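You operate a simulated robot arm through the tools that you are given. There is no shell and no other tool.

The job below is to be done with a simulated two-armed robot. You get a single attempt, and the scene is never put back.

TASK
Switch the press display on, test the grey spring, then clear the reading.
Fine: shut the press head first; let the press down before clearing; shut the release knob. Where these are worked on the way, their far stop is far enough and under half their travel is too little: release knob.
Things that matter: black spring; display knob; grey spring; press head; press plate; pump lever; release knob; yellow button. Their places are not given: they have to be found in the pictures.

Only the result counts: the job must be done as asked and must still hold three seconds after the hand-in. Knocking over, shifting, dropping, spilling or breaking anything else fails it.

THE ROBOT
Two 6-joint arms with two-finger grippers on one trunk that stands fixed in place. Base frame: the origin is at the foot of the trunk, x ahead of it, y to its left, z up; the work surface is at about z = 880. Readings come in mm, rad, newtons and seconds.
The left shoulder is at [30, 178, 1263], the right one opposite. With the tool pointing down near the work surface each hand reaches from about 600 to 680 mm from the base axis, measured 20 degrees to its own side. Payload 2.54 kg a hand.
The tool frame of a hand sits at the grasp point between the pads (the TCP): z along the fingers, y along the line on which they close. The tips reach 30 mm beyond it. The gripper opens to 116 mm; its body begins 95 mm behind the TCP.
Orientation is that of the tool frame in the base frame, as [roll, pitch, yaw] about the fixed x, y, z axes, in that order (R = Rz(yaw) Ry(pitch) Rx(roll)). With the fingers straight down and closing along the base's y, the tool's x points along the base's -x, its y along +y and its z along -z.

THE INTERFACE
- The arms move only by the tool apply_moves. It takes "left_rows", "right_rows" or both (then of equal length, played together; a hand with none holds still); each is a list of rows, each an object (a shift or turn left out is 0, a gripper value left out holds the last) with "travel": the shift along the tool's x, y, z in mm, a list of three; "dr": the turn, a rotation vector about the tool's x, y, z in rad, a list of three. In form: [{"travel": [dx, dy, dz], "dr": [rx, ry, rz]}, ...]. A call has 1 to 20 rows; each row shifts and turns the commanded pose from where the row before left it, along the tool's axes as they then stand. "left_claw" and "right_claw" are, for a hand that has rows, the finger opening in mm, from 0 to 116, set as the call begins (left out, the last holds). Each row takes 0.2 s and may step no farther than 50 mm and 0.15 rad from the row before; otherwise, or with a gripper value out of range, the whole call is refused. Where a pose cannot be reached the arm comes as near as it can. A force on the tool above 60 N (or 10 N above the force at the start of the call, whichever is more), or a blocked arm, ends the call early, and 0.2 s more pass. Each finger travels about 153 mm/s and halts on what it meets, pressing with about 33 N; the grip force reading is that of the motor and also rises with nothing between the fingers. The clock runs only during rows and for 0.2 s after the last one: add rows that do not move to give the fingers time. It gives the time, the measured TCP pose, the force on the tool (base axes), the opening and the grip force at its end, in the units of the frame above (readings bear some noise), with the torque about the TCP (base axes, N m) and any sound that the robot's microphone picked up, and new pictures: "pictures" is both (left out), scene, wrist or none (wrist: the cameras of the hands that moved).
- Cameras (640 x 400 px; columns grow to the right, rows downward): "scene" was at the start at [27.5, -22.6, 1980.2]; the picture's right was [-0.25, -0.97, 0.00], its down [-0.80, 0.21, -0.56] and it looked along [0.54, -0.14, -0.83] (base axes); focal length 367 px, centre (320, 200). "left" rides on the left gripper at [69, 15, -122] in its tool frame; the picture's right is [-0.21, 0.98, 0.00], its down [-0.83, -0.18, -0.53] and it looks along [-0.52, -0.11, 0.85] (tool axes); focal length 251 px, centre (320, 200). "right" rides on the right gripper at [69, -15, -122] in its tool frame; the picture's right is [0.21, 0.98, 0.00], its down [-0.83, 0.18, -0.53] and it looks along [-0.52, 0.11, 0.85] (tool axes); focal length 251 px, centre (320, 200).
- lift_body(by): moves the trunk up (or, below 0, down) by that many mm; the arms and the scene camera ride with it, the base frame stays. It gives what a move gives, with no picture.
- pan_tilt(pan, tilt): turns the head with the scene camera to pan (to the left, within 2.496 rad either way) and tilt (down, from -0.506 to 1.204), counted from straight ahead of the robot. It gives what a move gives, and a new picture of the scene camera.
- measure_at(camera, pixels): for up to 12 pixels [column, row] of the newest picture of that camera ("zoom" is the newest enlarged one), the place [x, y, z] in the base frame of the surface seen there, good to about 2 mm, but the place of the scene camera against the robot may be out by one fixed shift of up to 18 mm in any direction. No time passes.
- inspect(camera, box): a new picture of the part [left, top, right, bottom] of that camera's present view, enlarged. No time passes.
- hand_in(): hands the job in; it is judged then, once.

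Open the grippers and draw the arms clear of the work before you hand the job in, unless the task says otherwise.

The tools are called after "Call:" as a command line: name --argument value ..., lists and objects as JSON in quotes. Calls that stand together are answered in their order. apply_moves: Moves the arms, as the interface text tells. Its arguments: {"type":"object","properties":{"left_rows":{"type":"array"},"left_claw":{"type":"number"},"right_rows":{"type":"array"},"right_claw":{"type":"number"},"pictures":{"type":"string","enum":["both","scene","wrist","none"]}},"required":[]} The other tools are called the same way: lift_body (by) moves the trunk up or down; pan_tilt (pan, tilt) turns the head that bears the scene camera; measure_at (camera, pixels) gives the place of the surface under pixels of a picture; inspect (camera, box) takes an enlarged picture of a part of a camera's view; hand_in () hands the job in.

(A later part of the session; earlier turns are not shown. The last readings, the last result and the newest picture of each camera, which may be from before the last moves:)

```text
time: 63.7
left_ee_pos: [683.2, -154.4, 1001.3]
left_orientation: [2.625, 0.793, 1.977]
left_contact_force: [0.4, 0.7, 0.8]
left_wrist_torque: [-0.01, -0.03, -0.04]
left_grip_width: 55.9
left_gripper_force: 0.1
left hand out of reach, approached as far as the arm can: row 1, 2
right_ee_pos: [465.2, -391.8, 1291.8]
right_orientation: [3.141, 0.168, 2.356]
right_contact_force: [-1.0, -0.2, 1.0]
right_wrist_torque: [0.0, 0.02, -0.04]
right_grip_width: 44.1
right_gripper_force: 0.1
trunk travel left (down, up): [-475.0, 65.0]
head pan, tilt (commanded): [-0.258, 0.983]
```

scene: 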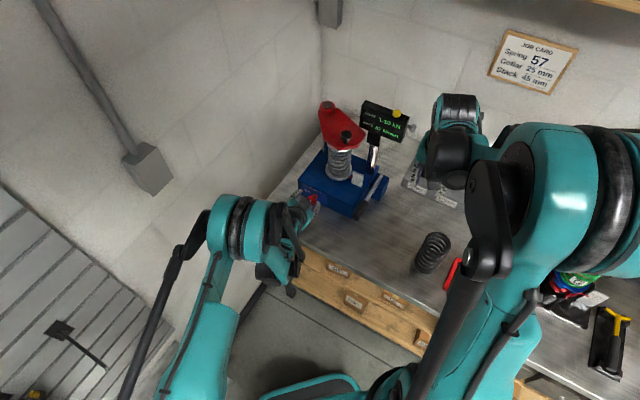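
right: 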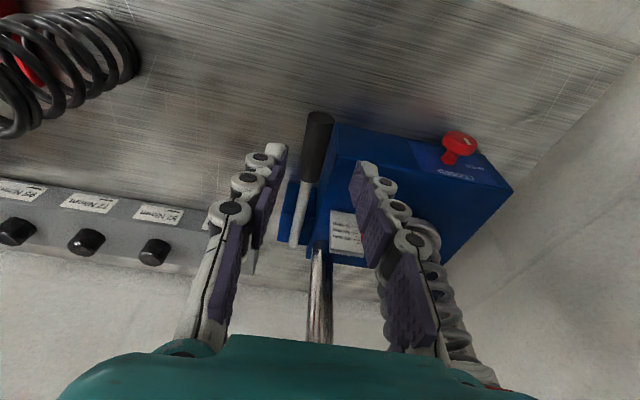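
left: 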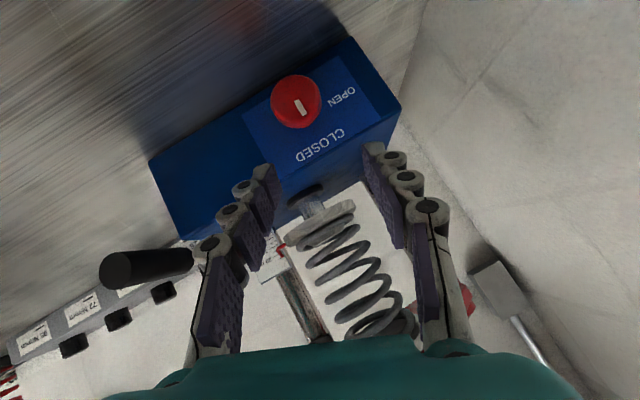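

The arm can't go lower with the shoulder this high. The trunk can be lowered, so first I raise both hands well up and back, then I'll lower the trunk.

Call:
apply_moves --left_rows '[{"travel": [-23, 14.1, -32.8]}, {"travel": [-23, 14.1, -32.8]}, {"travel": [-23, 14.1, -32.8]}, {"travel": [-23, 14.1, -32.8]}, {"travel": [-23, 14.1, -32.8]}, {"travel": [-23, 14.1, -32.8]}, {"travel": [-23, 14.1, -32.8]}, {"travel": [-23, 14.1, -32.8]}]' --right_rows '[{"travel": [-3.2, 0, -18.5]}, {"travel": [-3.2, 0, -18.5]}, {"travel": [-3.2, 0, -18.5]}, {"travel": [-3.2, 0, -18.5]}, {"travel": [-3.2, 0, -18.5]}, {"travel": [-3.2, 0, -18.5]}, {"travel": [-3.2, 0, -18.5]}, {"travel": [-3.2, 0, -18.5]}]' --pictures "scene"

```text
time: 65.5
left_ee_pos: [622.7, -99.6, 1333.1]
left_orientation: [2.622, 0.794, 1.976]
left_contact_force: [0.2, 1.4, 0.1]
left_wrist_torque: [0.0, -0.02, -0.04]
left_grip_width: 55.9
left_gripper_force: 0.1
right_ee_pos: [464.1, -391.0, 1443.1]
right_orientation: [-3.141, 0.17, 2.357]
right_contact_force: [-0.5, 0.3, 0.0]
right_wrist_torque: [-0.06, -0.03, 0.0]
right_grip_width: 43.9
right_gripper_force: 0.0
trunk travel left (down, up): [-475.0, 65.0]
head pan, tilt (commanded): [-0.258, 0.983]
```

scene: 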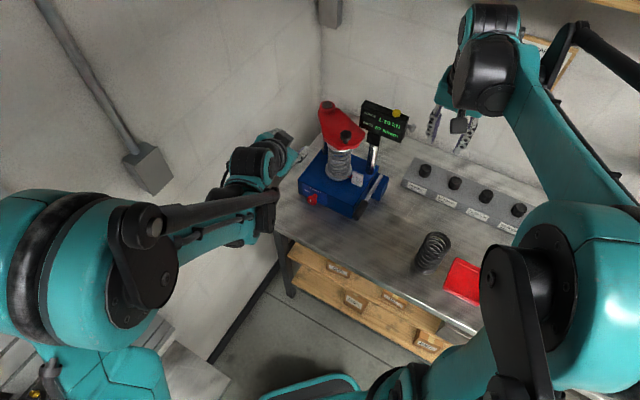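

Both hands are high (1333 and 1443). I lower the trunk by 150 mm first.

Call:
lift_body --by -150

```text
time: 67.3
left_ee_pos: [624.2, -98.7, 1183.0]
left_orientation: [2.623, 0.795, 1.977]
left_contact_force: [1.4, 0.7, -0.9]
left_wrist_torque: [0.02, -0.01, 0.01]
left_grip_width: 56.1
left_gripper_force: 0.0
right_ee_pos: [466.9, -391.4, 1291.6]
right_orientation: [3.141, 0.167, 2.356]
right_contact_force: [0.1, -0.4, -0.7]
right_wrist_torque: [0.01, 0.03, 0.02]
right_grip_width: 43.8
right_gripper_force: 0.1
trunk travel left (down, up): [-325.0, 215.0]
head pan, tilt (commanded): [-0.258, 0.983]
```

Call:
lift_body --by -100

Call:
pan_tilt --pan -0.258 --tilt 0.9

```text
time: 68.6
left_ee_pos: [624.2, -100.1, 1083.7]
left_orientation: [2.625, 0.795, 1.977]
left_contact_force: [0.1, 0.2, -0.1]
left_wrist_torque: [-0.04, 0.01, 0.02]
left_grip_width: 56.0
left_gripper_force: 0.0
right_ee_pos: [465.7, -391.5, 1192.9]
right_orientation: [3.141, 0.167, 2.358]
right_contact_force: [0.8, -0.6, 0.0]
right_wrist_torque: [-0.01, -0.02, -0.03]
right_grip_width: 43.9
right_gripper_force: 0.2
trunk travel left (down, up): [-225.0, 315.0]
head pan, tilt (commanded): [-0.258, 0.983]
```

```text
time: 69.2
left_ee_pos: [623.8, -100.2, 1083.3]
left_orientation: [2.622, 0.797, 1.977]
left_contact_force: [0.3, -0.8, -0.2]
left_wrist_torque: [0.01, -0.02, -0.02]
left_grip_width: 55.8
left_gripper_force: 0.0
right_ee_pos: [466.6, -392.0, 1191.4]
right_orientation: [3.141, 0.169, 2.357]
right_contact_force: [-0.5, 0.4, -0.6]
right_wrist_torque: [-0.02, 0.02, 0.03]
right_grip_width: 43.5
right_gripper_force: 0.0
trunk travel left (down, up): [-225.0, 315.0]
head pan, tilt (commanded): [-0.258, 0.901]
```

scene: 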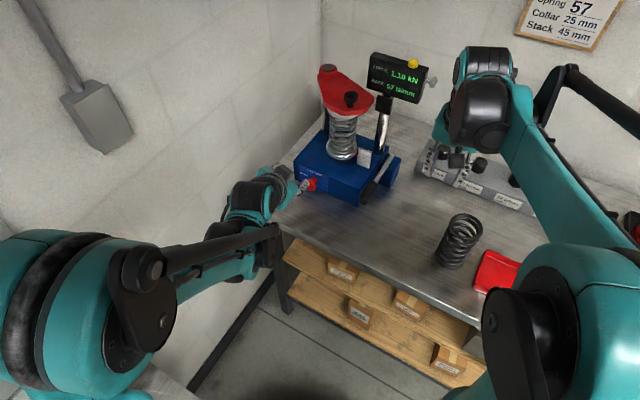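

The trunk is 250 mm lower. I move the left hand onto the approach line, 60 mm short of the release knob.

Call:
apply_moves --left_rows '[{"travel": [13.8, -11.2, 36.7]}, {"travel": [13.8, -11.2, 36.7]}, {"travel": [13.8, -11.2, 36.7]}, {}]'

Call:
inspect --camera "left" --box '[240, 80, 400, 220]'

```text
time: 70.2
left_ee_pos: [665.0, -135.9, 974.8]
left_orientation: [2.624, 0.795, 1.978]
left_contact_force: [-0.4, 1.1, 0.2]
left_wrist_torque: [0.0, 0.01, -0.05]
left_grip_width: 56.0
left_gripper_force: 0.1
right_ee_pos: [465.2, -390.3, 1192.6]
right_orientation: [3.141, 0.169, 2.354]
right_contact_force: [0.3, 0.3, -0.2]
right_wrist_torque: [0.02, -0.02, 0.01]
right_grip_width: 44.2
right_gripper_force: 0.1
trunk travel left (down, up): [-225.0, 315.0]
head pan, tilt (commanded): [-0.258, 0.901]
```

scene: 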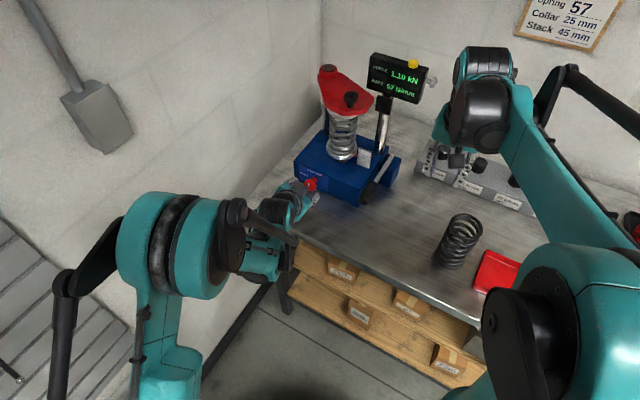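
left: 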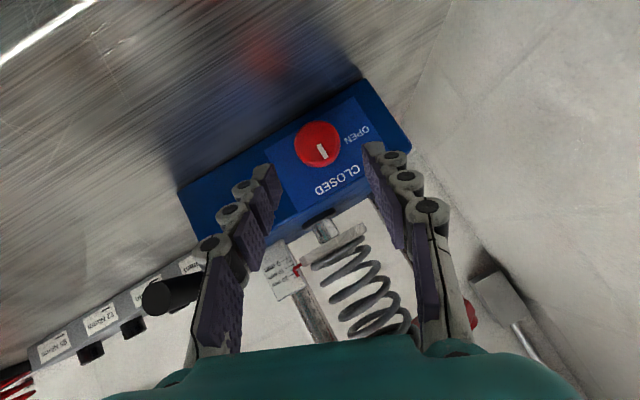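

```text
2.86 times, centred on (320, 150) of left
```

zoom: 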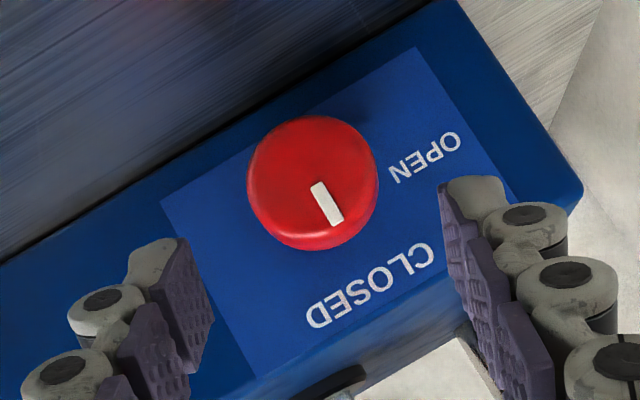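

The pre-grasp is reached with the knob centred at (318,144). I advance 61 mm to straddle it.

Call:
apply_moves --left_rows '[{"travel": [0, -0.4, 20.5]}, {"travel": [0, -0.4, 20.5]}, {"travel": [0, -0.4, 20.5]}, {}]' --pictures "wrist"

Call:
inspect --camera "left" --box '[240, 100, 400, 240]'

```text
time: 71.2
left_ee_pos: [709.0, -160.4, 936.8]
left_orientation: [2.622, 0.795, 1.978]
left_contact_force: [0.2, 0.8, -0.1]
left_wrist_torque: [0.01, 0.01, -0.01]
left_grip_width: 56.0
left_gripper_force: 0.0
right_ee_pos: [466.3, -390.0, 1192.8]
right_orientation: [-3.141, 0.168, 2.356]
right_contact_force: [0.2, -0.2, 0.4]
right_wrist_torque: [0.01, 0.01, 0.0]
right_grip_width: 43.9
right_gripper_force: 0.2
trunk travel left (down, up): [-225.0, 315.0]
head pan, tilt (commanded): [-0.258, 0.901]
```

left: 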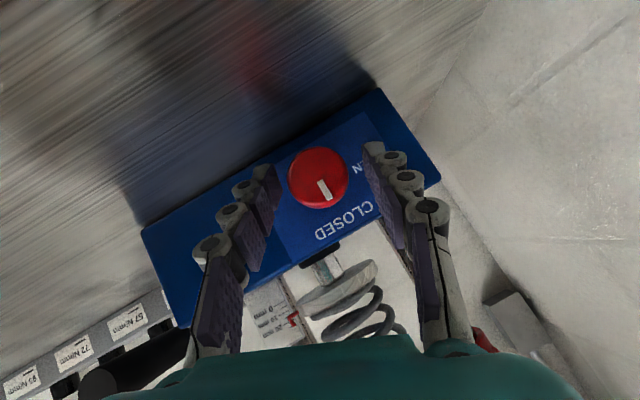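

```text
2.86 times, centred on (320, 170) of left
```

zoom: 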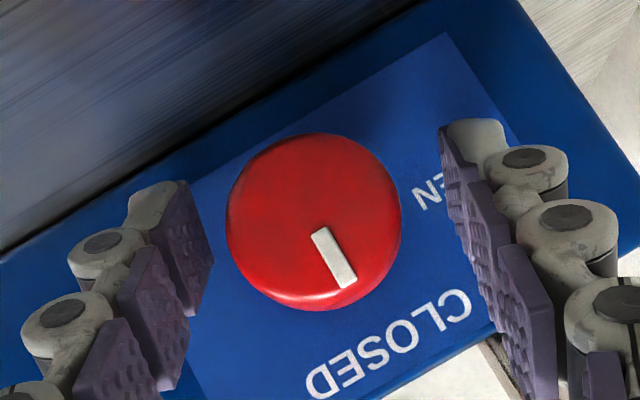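

The knob is well between the fingers. I close on it.

Call:
apply_moves --left_rows '[{}, {}, {}]' --left_claw 0 --pictures "wrist"

Call:
inspect --camera "left" --box '[240, 100, 400, 240]'

```text
time: 72.0
left_ee_pos: [707.8, -161.6, 936.2]
left_orientation: [2.624, 0.794, 1.978]
left_contact_force: [-10.7, -2.5, -10.7]
left_wrist_torque: [-0.01, 0.21, -0.29]
left_grip_width: 36.5
left_gripper_force: 44.4
right_ee_pos: [466.7, -391.4, 1191.2]
right_orientation: [3.141, 0.168, 2.356]
right_contact_force: [-0.7, -0.3, 0.2]
right_wrist_torque: [-0.02, 0.01, 0.01]
right_grip_width: 43.9
right_gripper_force: 0.1
trunk travel left (down, up): [-225.0, 315.0]
head pan, tilt (commanded): [-0.258, 0.901]
```

left: 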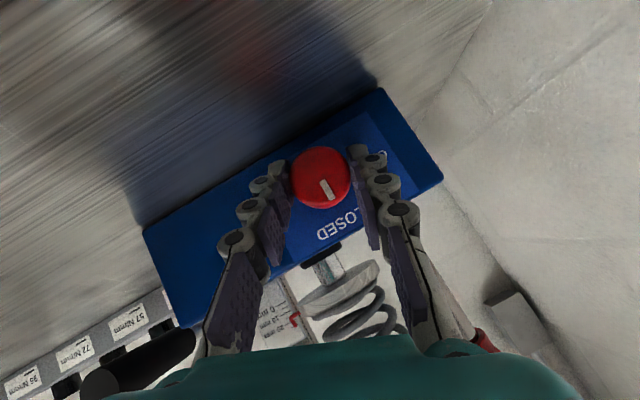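

```text
2.86 times, centred on (320, 170) of left
```

zoom: 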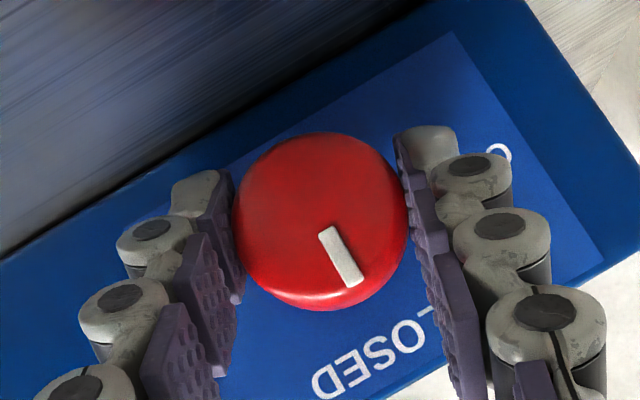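

Gripped (36.5 mm). I start turning it counter-clockwise about the knob's own axis, 0.4 rad first.

Call:
apply_moves --left_rows '[{"travel": [0.04, 0.91, 0.03], "dr": [0.065, 0, -0.076]}, {"travel": [0.04, 0.91, 0.03], "dr": [0.065, 0, -0.076]}, {"travel": [0.04, 0.91, 0.03], "dr": [0.065, 0, -0.076]}, {"travel": [0.04, 0.91, 0.03], "dr": [0.065, 0, -0.076]}]'

Call:
inspect --camera "left" --box '[240, 100, 400, 240]'

Call:
inspect --camera "scene" --box '[290, 40, 450, 200]'

```text
time: 73.0
left_ee_pos: [711.2, -158.1, 937.8]
left_orientation: [-3.069, 0.86, 2.417]
left_contact_force: [-23.9, -2.4, -24.4]
left_wrist_torque: [-0.18, 0.07, -0.39]
left_grip_width: 36.3
left_gripper_force: 44.9
right_ee_pos: [465.5, -392.3, 1191.9]
right_orientation: [3.141, 0.168, 2.356]
right_contact_force: [-0.4, -0.5, 0.0]
right_wrist_torque: [-0.02, 0.0, -0.02]
right_grip_width: 44.1
right_gripper_force: 0.1
trunk travel left (down, up): [-225.0, 315.0]
head pan, tilt (commanded): [-0.258, 0.901]
```

scene: 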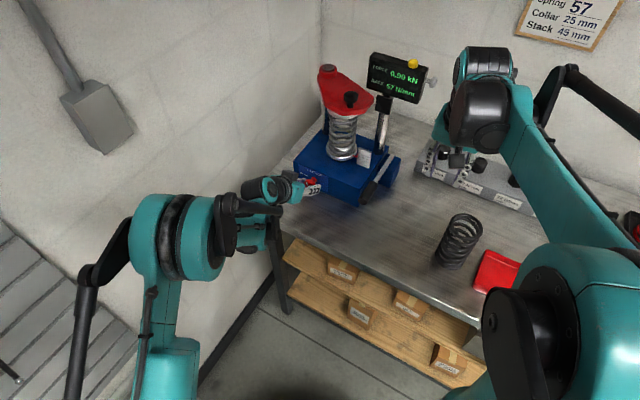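
left: 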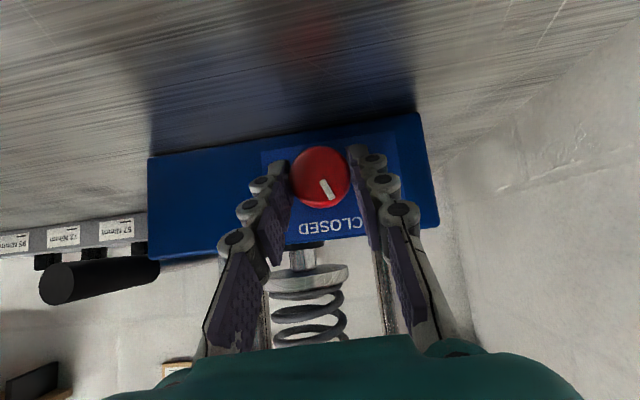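

```text
2.86 times, centred on (320, 170) of left
```

zoom: 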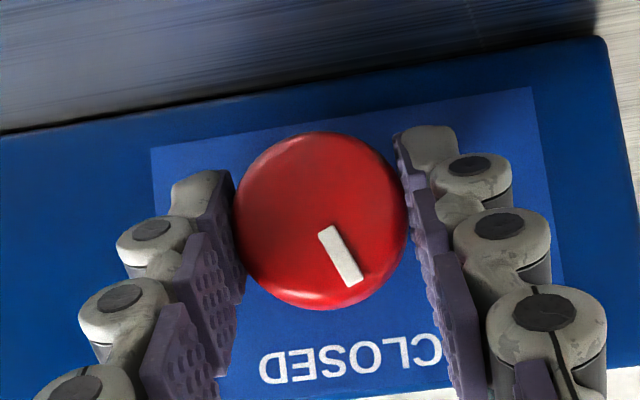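

```text
2.50 times, centred on (370, 120) of scene
```

zoom: 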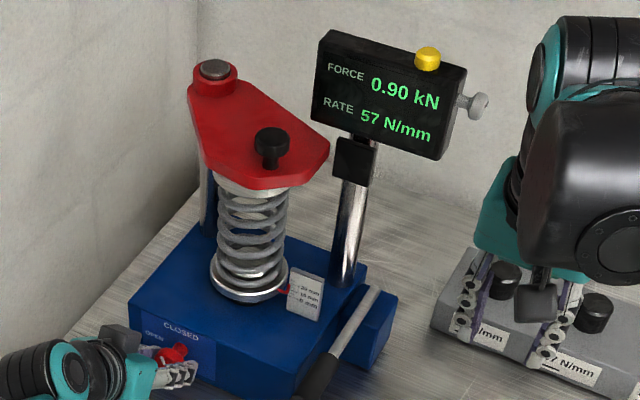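

The knob turns with the hand and the force display is falling (0.90 kN). I relieve the side load by shifting slightly and continue another 0.4 rad.

Call:
apply_moves --left_rows '[{"travel": [2.0, -0.6, 0.03], "dr": [0.065, 0, -0.076]}, {"travel": [0.04, 0.91, 0.03], "dr": [0.065, 0, -0.076]}, {"travel": [0.04, 0.91, 0.03], "dr": [0.065, 0, -0.076]}, {"travel": [0.04, 0.91, 0.03], "dr": [0.065, 0, -0.076]}]'

Call:
inspect --camera "left" --box '[240, 100, 400, 240]'

Call:
inspect --camera "scene" --box '[290, 40, 450, 200]'

```text
time: 74.0
left_ee_pos: [714.4, -154.7, 936.9]
left_orientation: [-2.506, 0.758, 2.835]
left_contact_force: [-1.4, -4.0, -0.3]
left_wrist_torque: [0.04, 0.08, -0.32]
left_grip_width: 36.3
left_gripper_force: 45.3
right_ee_pos: [467.9, -391.0, 1191.8]
right_orientation: [3.142, 0.167, 2.356]
right_contact_force: [0.6, -0.2, 0.7]
right_wrist_torque: [-0.02, 0.01, 0.02]
right_grip_width: 44.0
right_gripper_force: 0.1
trunk travel left (down, up): [-225.0, 315.0]
head pan, tilt (commanded): [-0.258, 0.901]
```

scene: 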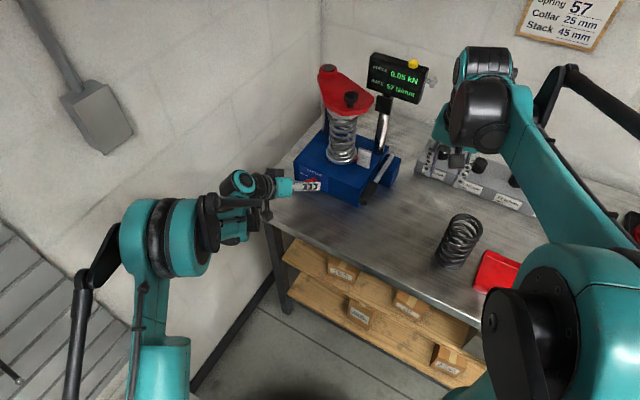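
left: 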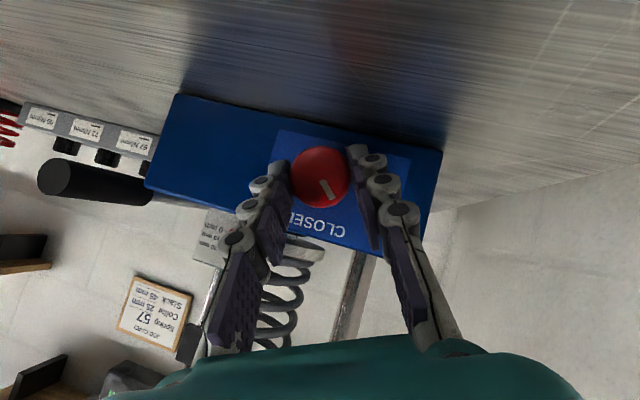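

```text
2.86 times, centred on (320, 170) of left
```

zoom: 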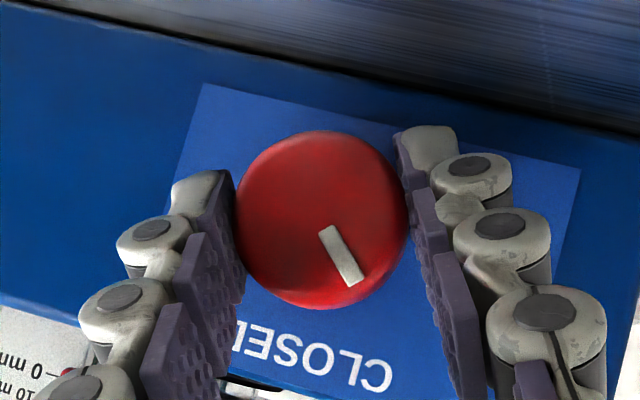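

```text
2.50 times, centred on (370, 120) of scene
```

zoom: 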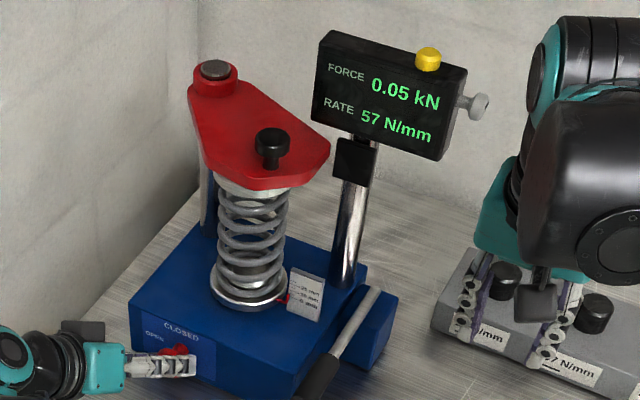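

Force is down to 0.05 kN after ~46° of turn, loads small. I continue 0.4 rad more toward the open stop.

Call:
apply_moves --left_rows '[{"travel": [0.04, 0.91, 0.03], "dr": [0.065, 0, -0.076]}, {"travel": [0.04, 0.91, 0.03], "dr": [0.065, 0, -0.076]}, {"travel": [0.04, 0.91, 0.03], "dr": [0.065, 0, -0.076]}, {"travel": [0.04, 0.91, 0.03], "dr": [0.065, 0, -0.076]}]'

Call:
inspect --camera "left" --box '[240, 100, 400, 240]'

Call:
inspect --camera "scene" --box '[290, 40, 450, 200]'

```text
time: 75.0
left_ee_pos: [716.5, -152.9, 933.5]
left_orientation: [-2.091, 0.528, 3.088]
left_contact_force: [8.7, -0.5, 1.5]
left_wrist_torque: [-0.15, -0.18, 0.38]
left_grip_width: 36.6
left_gripper_force: 45.1
right_ee_pos: [468.0, -391.4, 1192.3]
right_orientation: [-3.14, 0.167, 2.355]
right_contact_force: [0.5, -0.1, 0.3]
right_wrist_torque: [-0.01, 0.02, 0.03]
right_grip_width: 44.1
right_gripper_force: 0.0
trunk travel left (down, up): [-225.0, 315.0]
head pan, tilt (commanded): [-0.258, 0.901]
```

scene: 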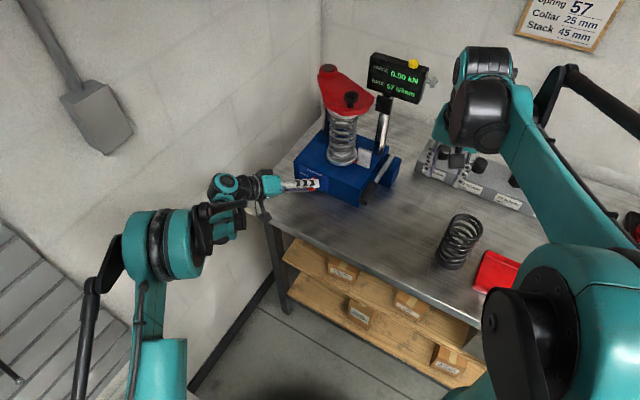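
left: 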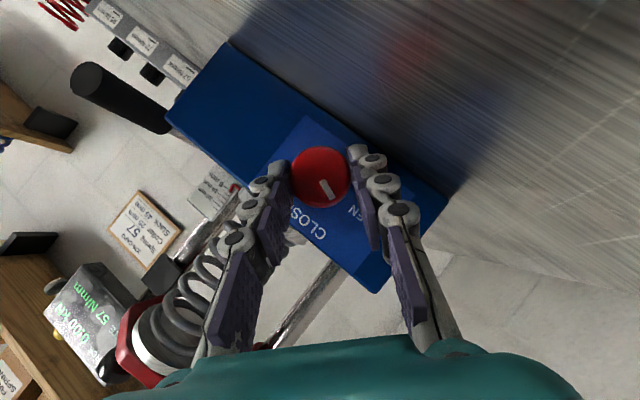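

```text
2.86 times, centred on (320, 170) of left
```

zoom: 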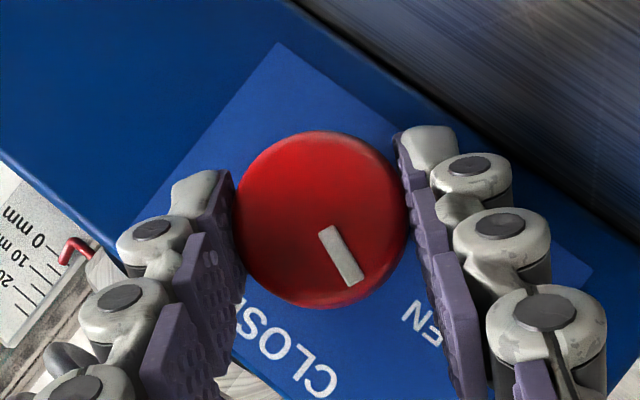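

```text
2.50 times, centred on (370, 120) of scene
```

zoom: 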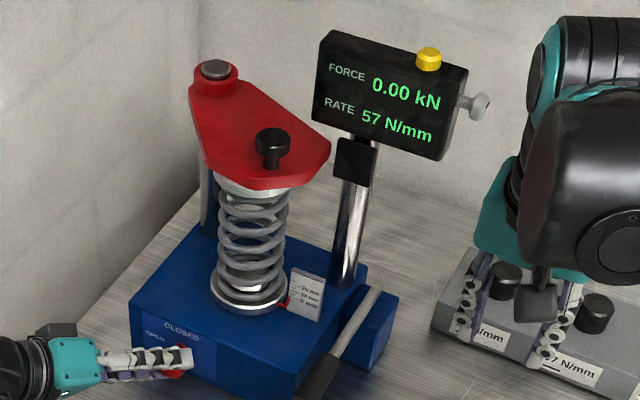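

Force reads 0.00 kN, the knob is ~69° open, and the pointer is sinking. I hold the knob open and wait two seconds for the plate to come all the way down.

Call:
apply_moves --left_rows '[{}, {}, {}, {}, {}, {}, {}, {}, {}, {}]'

Call:
inspect --camera "left" --box '[160, 140, 300, 280]'

Call:
inspect --camera "scene" --box '[330, 100, 410, 200]'

```text
time: 77.2
left_ee_pos: [715.1, -153.1, 933.6]
left_orientation: [-2.091, 0.526, 3.084]
left_contact_force: [17.8, 2.4, 10.2]
left_wrist_torque: [-0.2, -0.21, 0.38]
left_grip_width: 36.4
left_gripper_force: 45.2
right_ee_pos: [467.1, -391.0, 1191.7]
right_orientation: [-3.14, 0.167, 2.356]
right_contact_force: [-0.3, -0.1, -0.3]
right_wrist_torque: [-0.03, -0.02, 0.02]
right_grip_width: 44.0
right_gripper_force: 0.0
trunk travel left (down, up): [-225.0, 315.0]
head pan, tilt (commanded): [-0.258, 0.901]
```

scene: 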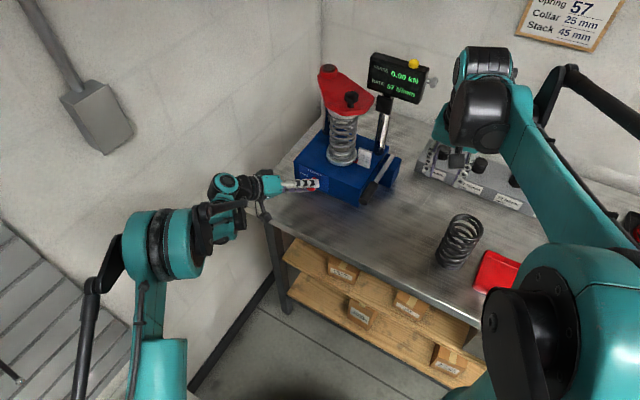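
left: 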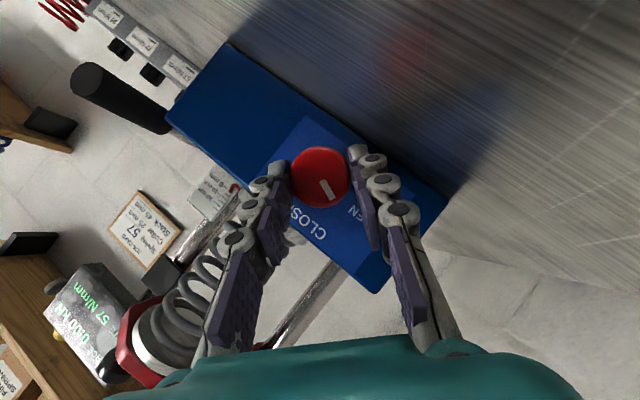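

```text
2.86 times, centred on (230, 210) of left
```

zoom: 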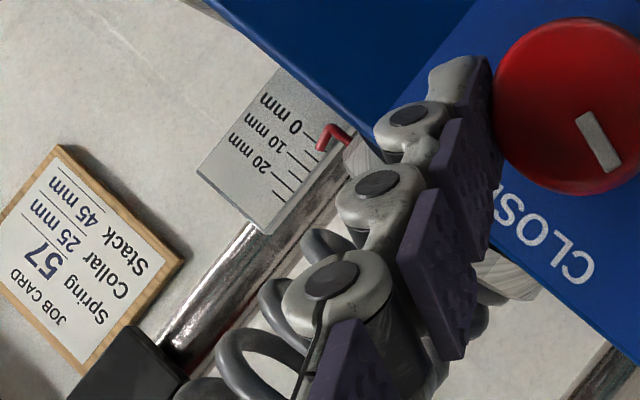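

```text
4.00 times, centred on (370, 150) of scene
```

zoom: 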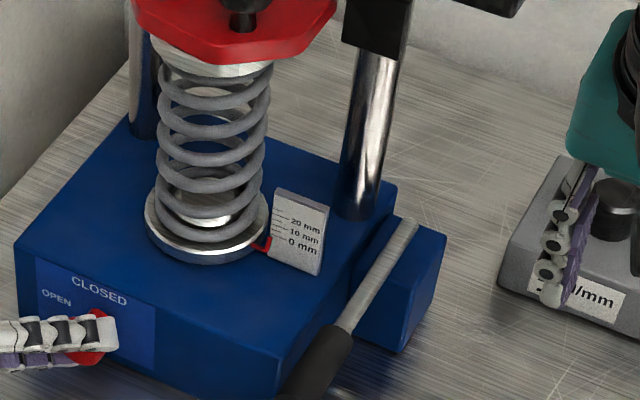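

The pointer is back at 0 mm and force at 0.00 kN: the press is down. The left hand keeps holding the knob open while I raise the right hand with closed fingers toward the yellow button.

Call:
apply_moves --right_rows '[{"travel": [-18.7, 16.7, -30.6], "dr": [0, -0.1, 0]}, {"travel": [-21.6, 16.7, -28.6], "dr": [0, -0.1, 0]}, {"travel": [-24.3, 16.7, -26.3], "dr": [0, -0.1, 0]}, {"travel": [-26.9, 16.7, -23.7], "dr": [0, -0.1, 0]}, {"travel": [-29.1, 16.7, -21], "dr": [0, -0.1, 0]}, {"travel": [-31.1, 16.7, -18], "dr": [0, -0.1, 0]}]' --right_claw 0

```text
time: 78.6
left_ee_pos: [716.7, -153.3, 933.3]
left_orientation: [-2.092, 0.529, 3.082]
left_contact_force: [18.8, 3.4, 10.6]
left_wrist_torque: [-0.19, -0.2, 0.19]
left_grip_width: 36.4
left_gripper_force: 45.1
right_ee_pos: [596.1, -375.4, 1392.6]
right_orientation: [-3.14, 0.769, 2.358]
right_contact_force: [-0.6, -0.5, 0.6]
right_wrist_torque: [-0.02, 0.0, -0.03]
right_grip_width: 0.0
right_gripper_force: 28.3
trunk travel left (down, up): [-225.0, 315.0]
head pan, tilt (commanded): [-0.258, 0.901]
```

scene: 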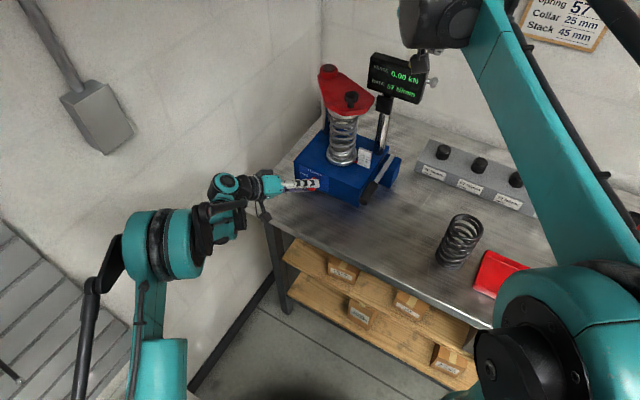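
right: 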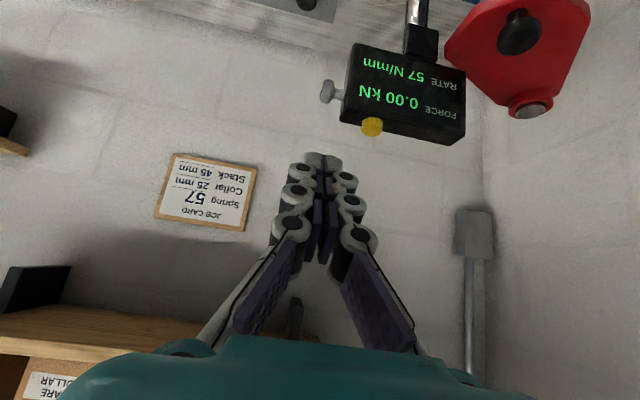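

The right hand is at (596,-375,1393) with the yellow button visible at (372,127). I measure it from the right camera.

Call:
inspect --camera "right" --box '[330, 90, 430, 160]'

Call:
measure_at --camera "right" --pixels '[[372, 121], [372, 127], [372, 131], [364, 127], [380, 128], [372, 134], [400, 128], [345, 118], [460, 140], [372, 136]]'

```text
5.71 times, centred on (380, 125) of right
```

zoom: 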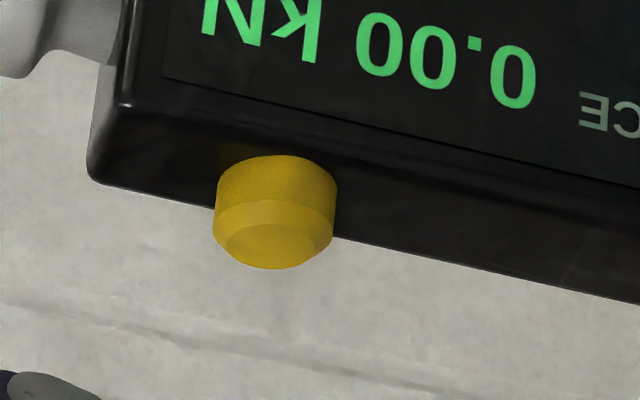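

```text
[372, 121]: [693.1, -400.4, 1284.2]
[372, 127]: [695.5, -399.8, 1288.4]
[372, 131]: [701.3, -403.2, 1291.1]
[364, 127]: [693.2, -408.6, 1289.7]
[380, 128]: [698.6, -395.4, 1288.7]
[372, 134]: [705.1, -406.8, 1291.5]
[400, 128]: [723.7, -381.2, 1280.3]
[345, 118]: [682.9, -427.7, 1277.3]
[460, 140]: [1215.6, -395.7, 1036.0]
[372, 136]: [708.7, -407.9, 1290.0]
```

The button's top is at z≈1291, centre ≈ (703,-405). I move the closed fingertips to 40 mm above it.

Call:
apply_moves --right_rows '[{"travel": [-8.8, 17.9, 27.1]}, {"travel": [-8.8, 17.9, 27.1]}, {"travel": [-8.9, 17.8, 27.1]}, {}]'

Call:
inspect --camera "right" --box '[260, 90, 420, 220]'

Call:
measure_at --camera "right" --pixels '[[328, 125], [328, 130], [328, 135], [328, 140], [320, 152], [320, 158], [318, 130], [336, 132]]'

```text
time: 79.6
left_ee_pos: [716.1, -152.1, 933.2]
left_orientation: [-2.091, 0.528, 3.084]
left_contact_force: [18.2, 2.5, 11.6]
left_wrist_torque: [-0.1, -0.17, 0.31]
left_grip_width: 36.2
left_gripper_force: 45.0
right_ee_pos: [686.4, -392.0, 1352.3]
right_orientation: [-3.141, 0.767, 2.355]
right_contact_force: [0.5, 0.2, -0.8]
right_wrist_torque: [0.01, -0.02, -0.03]
right_grip_width: 0.0
right_gripper_force: 28.3
trunk travel left (down, up): [-225.0, 315.0]
head pan, tilt (commanded): [-0.258, 0.901]
```

scene: 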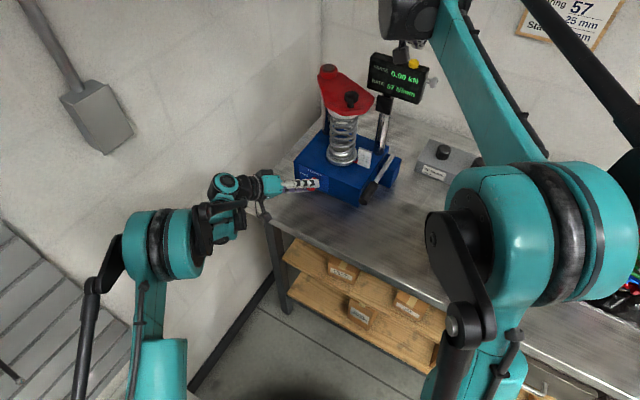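
right: 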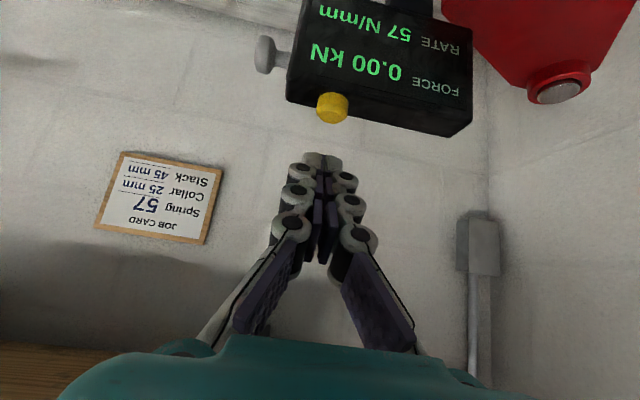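

```text
3.08 times, centred on (340, 155) of right
```

zoom: 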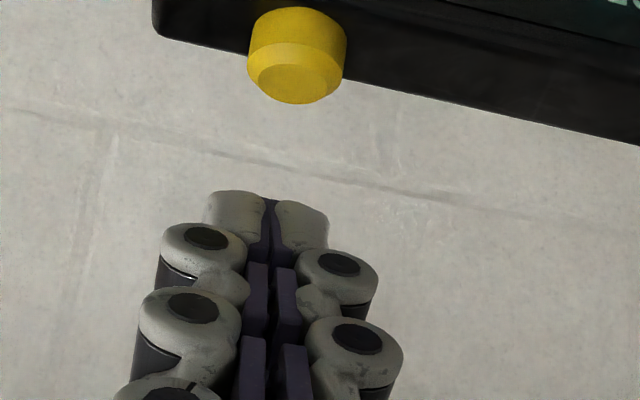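

```text
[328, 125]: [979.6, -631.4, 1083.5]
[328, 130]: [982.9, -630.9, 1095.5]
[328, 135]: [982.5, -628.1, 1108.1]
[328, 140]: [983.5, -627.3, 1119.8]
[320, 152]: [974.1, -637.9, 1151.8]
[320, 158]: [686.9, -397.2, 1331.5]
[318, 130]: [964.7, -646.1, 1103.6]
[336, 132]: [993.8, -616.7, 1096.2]
```

The fingertips' lower edge will be the contact point, so I shift 8 mm forward and lower 24 mm to just above the button.

Call:
apply_moves --right_rows '[{"travel": [5.5, 0.8, 11.4]}, {"travel": [5.5, 0.7, 11.4]}, {}]'

Call:
inspect --camera "scene" --box '[350, 30, 450, 110]'

Call:
inspect --camera "right" --box '[260, 90, 420, 220]'

```text
time: 80.4
left_ee_pos: [715.4, -153.0, 932.7]
left_orientation: [-2.091, 0.528, 3.086]
left_contact_force: [16.7, 4.0, 9.1]
left_wrist_torque: [-0.15, -0.2, 0.39]
left_grip_width: 36.2
left_gripper_force: 44.7
right_ee_pos: [694.7, -396.2, 1327.9]
right_orientation: [-3.14, 0.768, 2.355]
right_contact_force: [-0.6, 0.5, 0.6]
right_wrist_torque: [-0.02, 0.01, 0.0]
right_grip_width: 0.0
right_gripper_force: 29.0
trunk travel left (down, up): [-225.0, 315.0]
head pan, tilt (commanded): [-0.258, 0.901]
```

scene: 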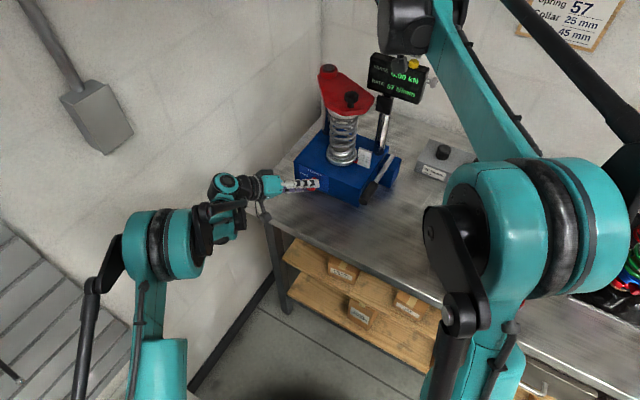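
right: 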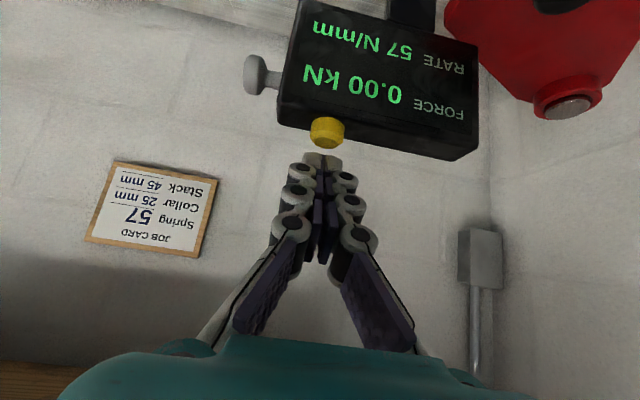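

```text
5.00 times, centred on (400, 70) of scene
```

zoom: 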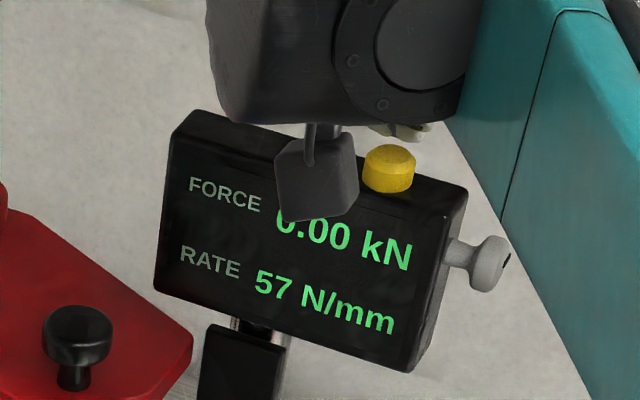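

```text
3.08 times, centred on (340, 155) of right
```

zoom: 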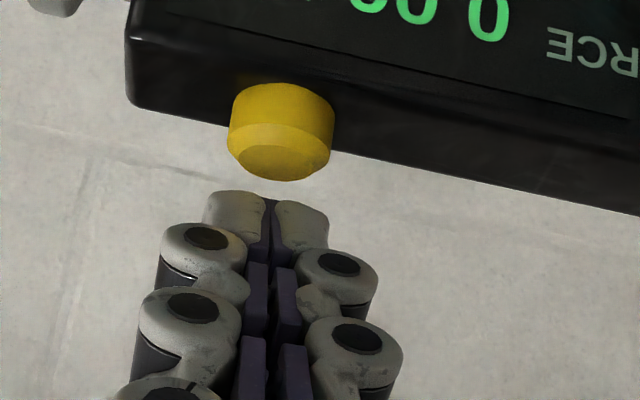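

The fingertips are ~3 mm above the button and 2.5 mm to one side. I correct sideways and press down gently in 3 mm steps.

Call:
apply_moves --right_rows '[{"travel": [0, 2.3, 0]}, {"travel": [2.1, 0, 2.15]}, {"travel": [2.1, 0, 2.15]}]'

Call:
inspect --camera "scene" --box '[350, 30, 450, 110]'

Call:
inspect --camera "right" --box '[260, 60, 480, 220]'

```text
time: 81.2
left_ee_pos: [716.0, -153.7, 933.5]
left_orientation: [-2.092, 0.528, 3.084]
left_contact_force: [15.2, 3.6, 8.3]
left_wrist_torque: [-0.18, -0.2, 0.32]
left_grip_width: 36.4
left_gripper_force: 45.2
right_ee_pos: [694.4, -394.7, 1321.7]
right_orientation: [-3.142, 0.769, 2.356]
right_contact_force: [0.4, 0.2, 0.3]
right_wrist_torque: [0.05, 0.0, 0.0]
right_grip_width: 0.0
right_gripper_force: 28.2
trunk travel left (down, up): [-225.0, 315.0]
head pan, tilt (commanded): [-0.258, 0.901]
```

scene: 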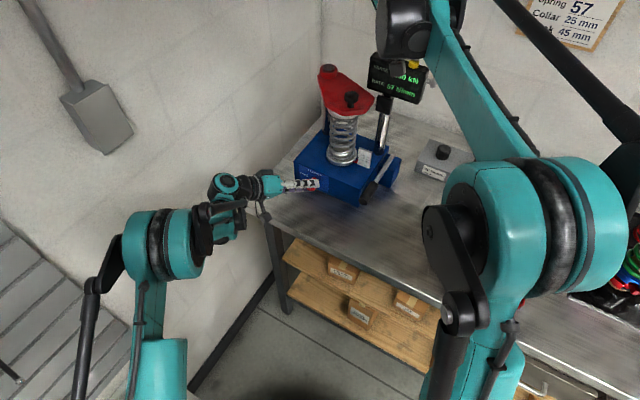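
right: 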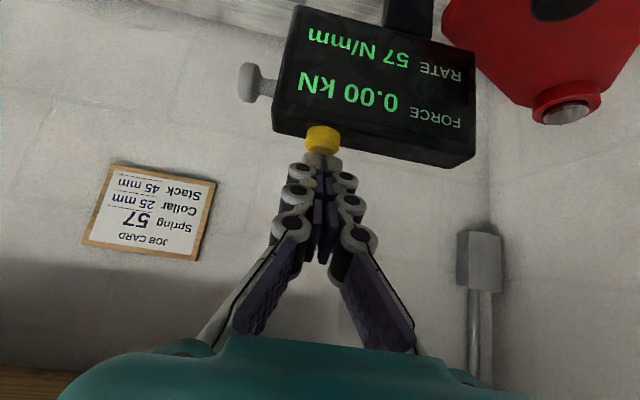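

```text
5.00 times, centred on (400, 70) of scene
```

zoom: 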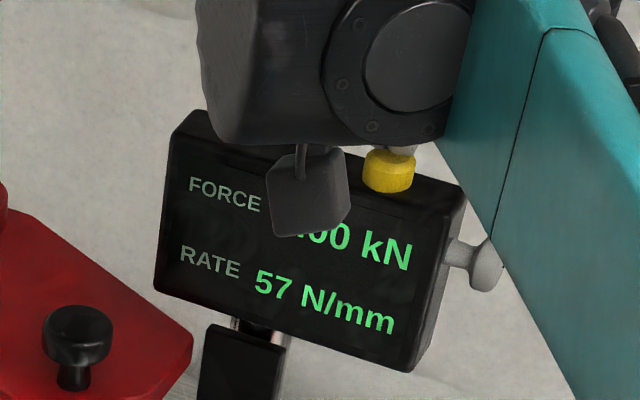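

```text
2.50 times, centred on (370, 140) of right
```

zoom: 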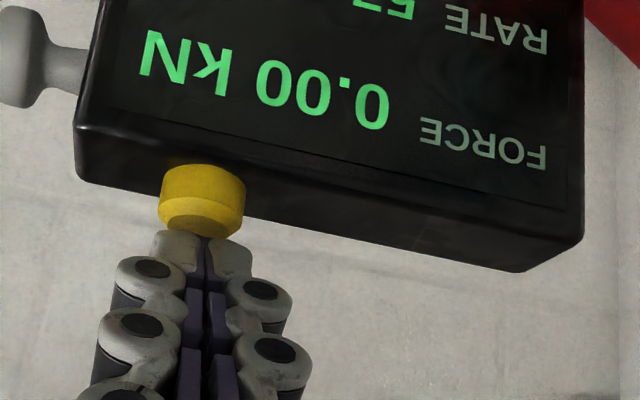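

No contact force yet. I press down another 9 mm in 3 mm steps.

Call:
apply_moves --right_rows '[{"travel": [2.1, 0, 2.15]}, {"travel": [2.1, 0, 2.15]}, {"travel": [2.1, 0, 2.15]}]'

Call:
inspect --camera "right" --box '[260, 0, 480, 200]'

```text
time: 82.0
left_ee_pos: [716.3, -153.7, 933.1]
left_orientation: [-2.093, 0.531, 3.081]
left_contact_force: [18.4, 0.1, 0.7]
left_wrist_torque: [0.05, -0.1, 0.28]
left_grip_width: 36.5
left_gripper_force: 45.0
right_ee_pos: [693.8, -394.2, 1313.1]
right_orientation: [-3.141, 0.771, 2.357]
right_contact_force: [0.0, 0.4, 13.6]
right_wrist_torque: [-0.11, -0.09, -0.03]
right_grip_width: 6.1
right_gripper_force: 28.4
trunk travel left (down, up): [-225.0, 315.0]
head pan, tilt (commanded): [-0.258, 0.901]
heard: click
```

scene: 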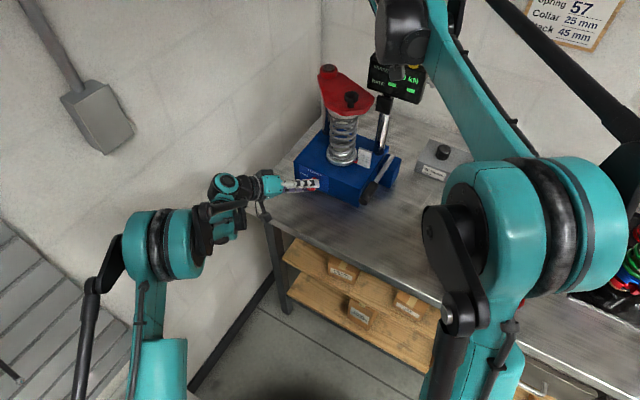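
right: 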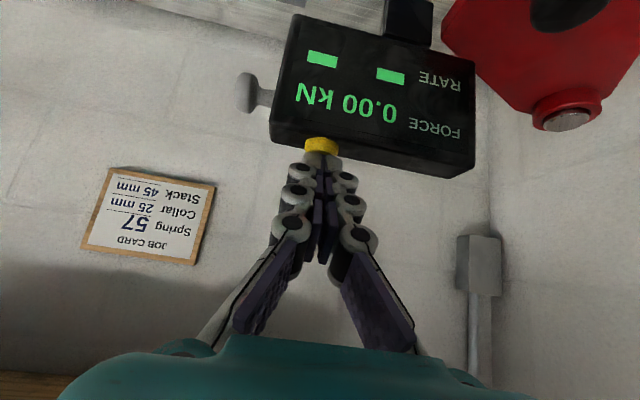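

```text
2.00 times, centred on (370, 100) of right
```

zoom: 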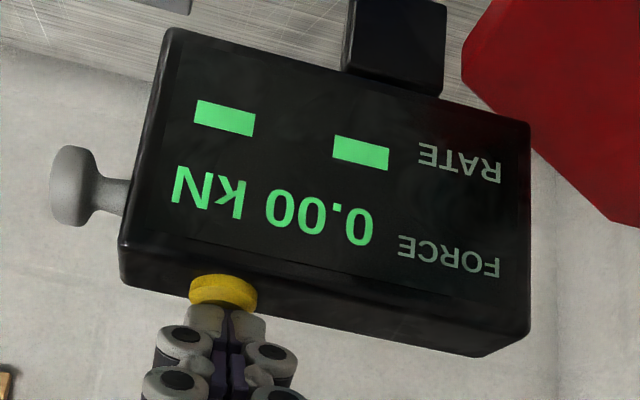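

A click was heard and the rate shows "- -": the reading is cleared. I lift the right hand straight up and then back off.

Call:
apply_moves --right_rows '[{"travel": [-14, 0, -14.4]}, {"travel": [-27.8, 0, -28.7]}, {"travel": [-15, -10, -35]}, {"travel": [15, -20, -35]}, {"travel": [15, -20, -35]}, {"travel": [15, -20, -35]}]' --pictures "scene"

Call:
inspect --camera "scene" --box '[290, 40, 450, 200]'

```text
time: 83.4
left_ee_pos: [717.1, -152.0, 933.8]
left_orientation: [-2.091, 0.53, 3.083]
left_contact_force: [7.3, 5.7, 3.5]
left_wrist_torque: [-0.51, -0.61, 1.2]
left_grip_width: 36.0
left_gripper_force: 45.0
right_ee_pos: [560.4, -359.5, 1453.1]
right_orientation: [-3.139, 0.768, 2.355]
right_contact_force: [0.7, 0.3, -0.4]
right_wrist_torque: [-0.04, 0.03, 0.01]
right_grip_width: 0.0
right_gripper_force: 28.7
trunk travel left (down, up): [-225.0, 315.0]
head pan, tilt (commanded): [-0.258, 0.901]
```

scene: 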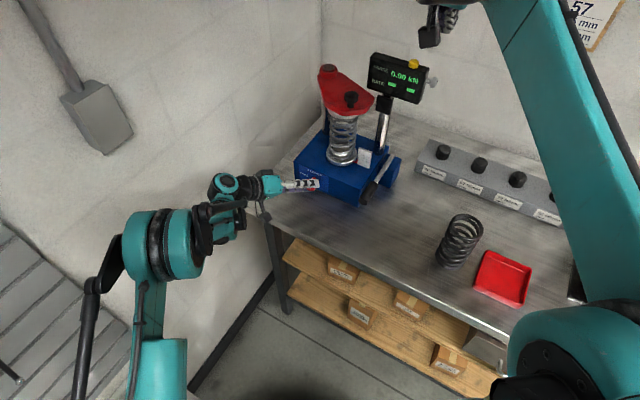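

```text
2.50 times, centred on (370, 120) of scene
```

zoom: 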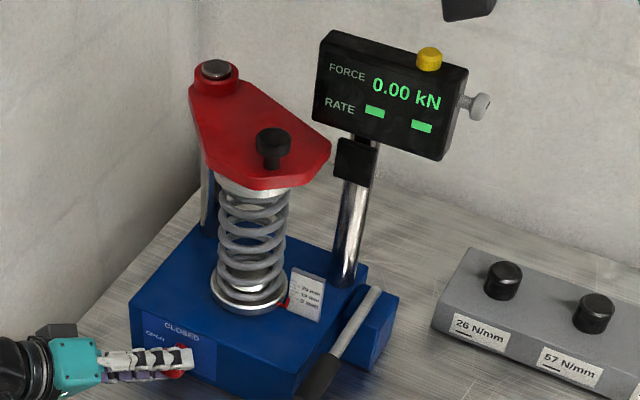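

The display shows 0.00 kN with rate cleared. Now the left hand, still gripping the release knob, turns it back clockwise, 0.4 rad first.

Call:
apply_moves --left_rows '[{"travel": [0.04, -0.91, 0.03], "dr": [-0.065, 0, 0.076]}, {"travel": [0.04, -0.91, 0.03], "dr": [-0.065, 0, 0.076]}, {"travel": [0.04, -0.91, 0.03], "dr": [-0.065, 0, 0.076]}, {"travel": [0.04, -0.91, 0.03], "dr": [-0.065, 0, 0.076]}]' --pictures "wrist"

Call:
inspect --camera "left" --box '[240, 100, 400, 240]'

```text
time: 84.4
left_ee_pos: [712.3, -155.2, 935.0]
left_orientation: [-2.506, 0.758, 2.83]
left_contact_force: [10.2, 0.3, 2.9]
left_wrist_torque: [-0.17, -0.26, 0.53]
left_grip_width: 36.5
left_gripper_force: 44.7
right_ee_pos: [561.2, -360.5, 1452.2]
right_orientation: [-3.141, 0.768, 2.354]
right_contact_force: [0.1, 0.2, 1.5]
right_wrist_torque: [0.0, -0.03, 0.02]
right_grip_width: 0.0
right_gripper_force: 29.3
trunk travel left (down, up): [-225.0, 315.0]
head pan, tilt (commanded): [-0.258, 0.901]
```

left: 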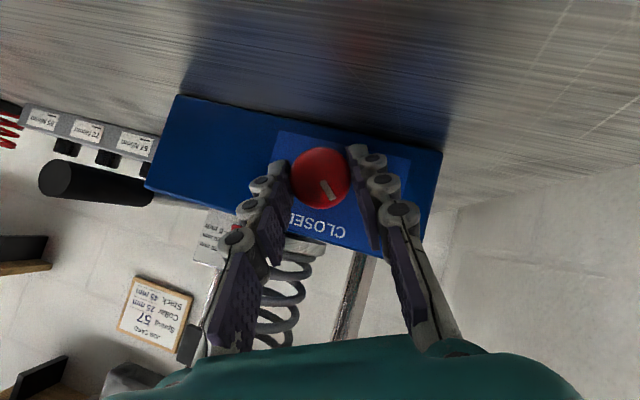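

```text
2.86 times, centred on (320, 170) of left
```

zoom: 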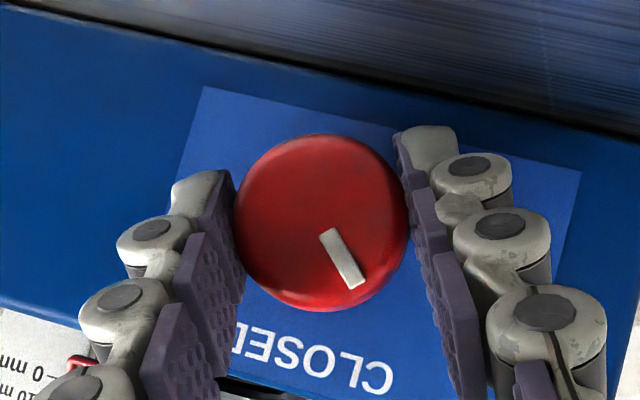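

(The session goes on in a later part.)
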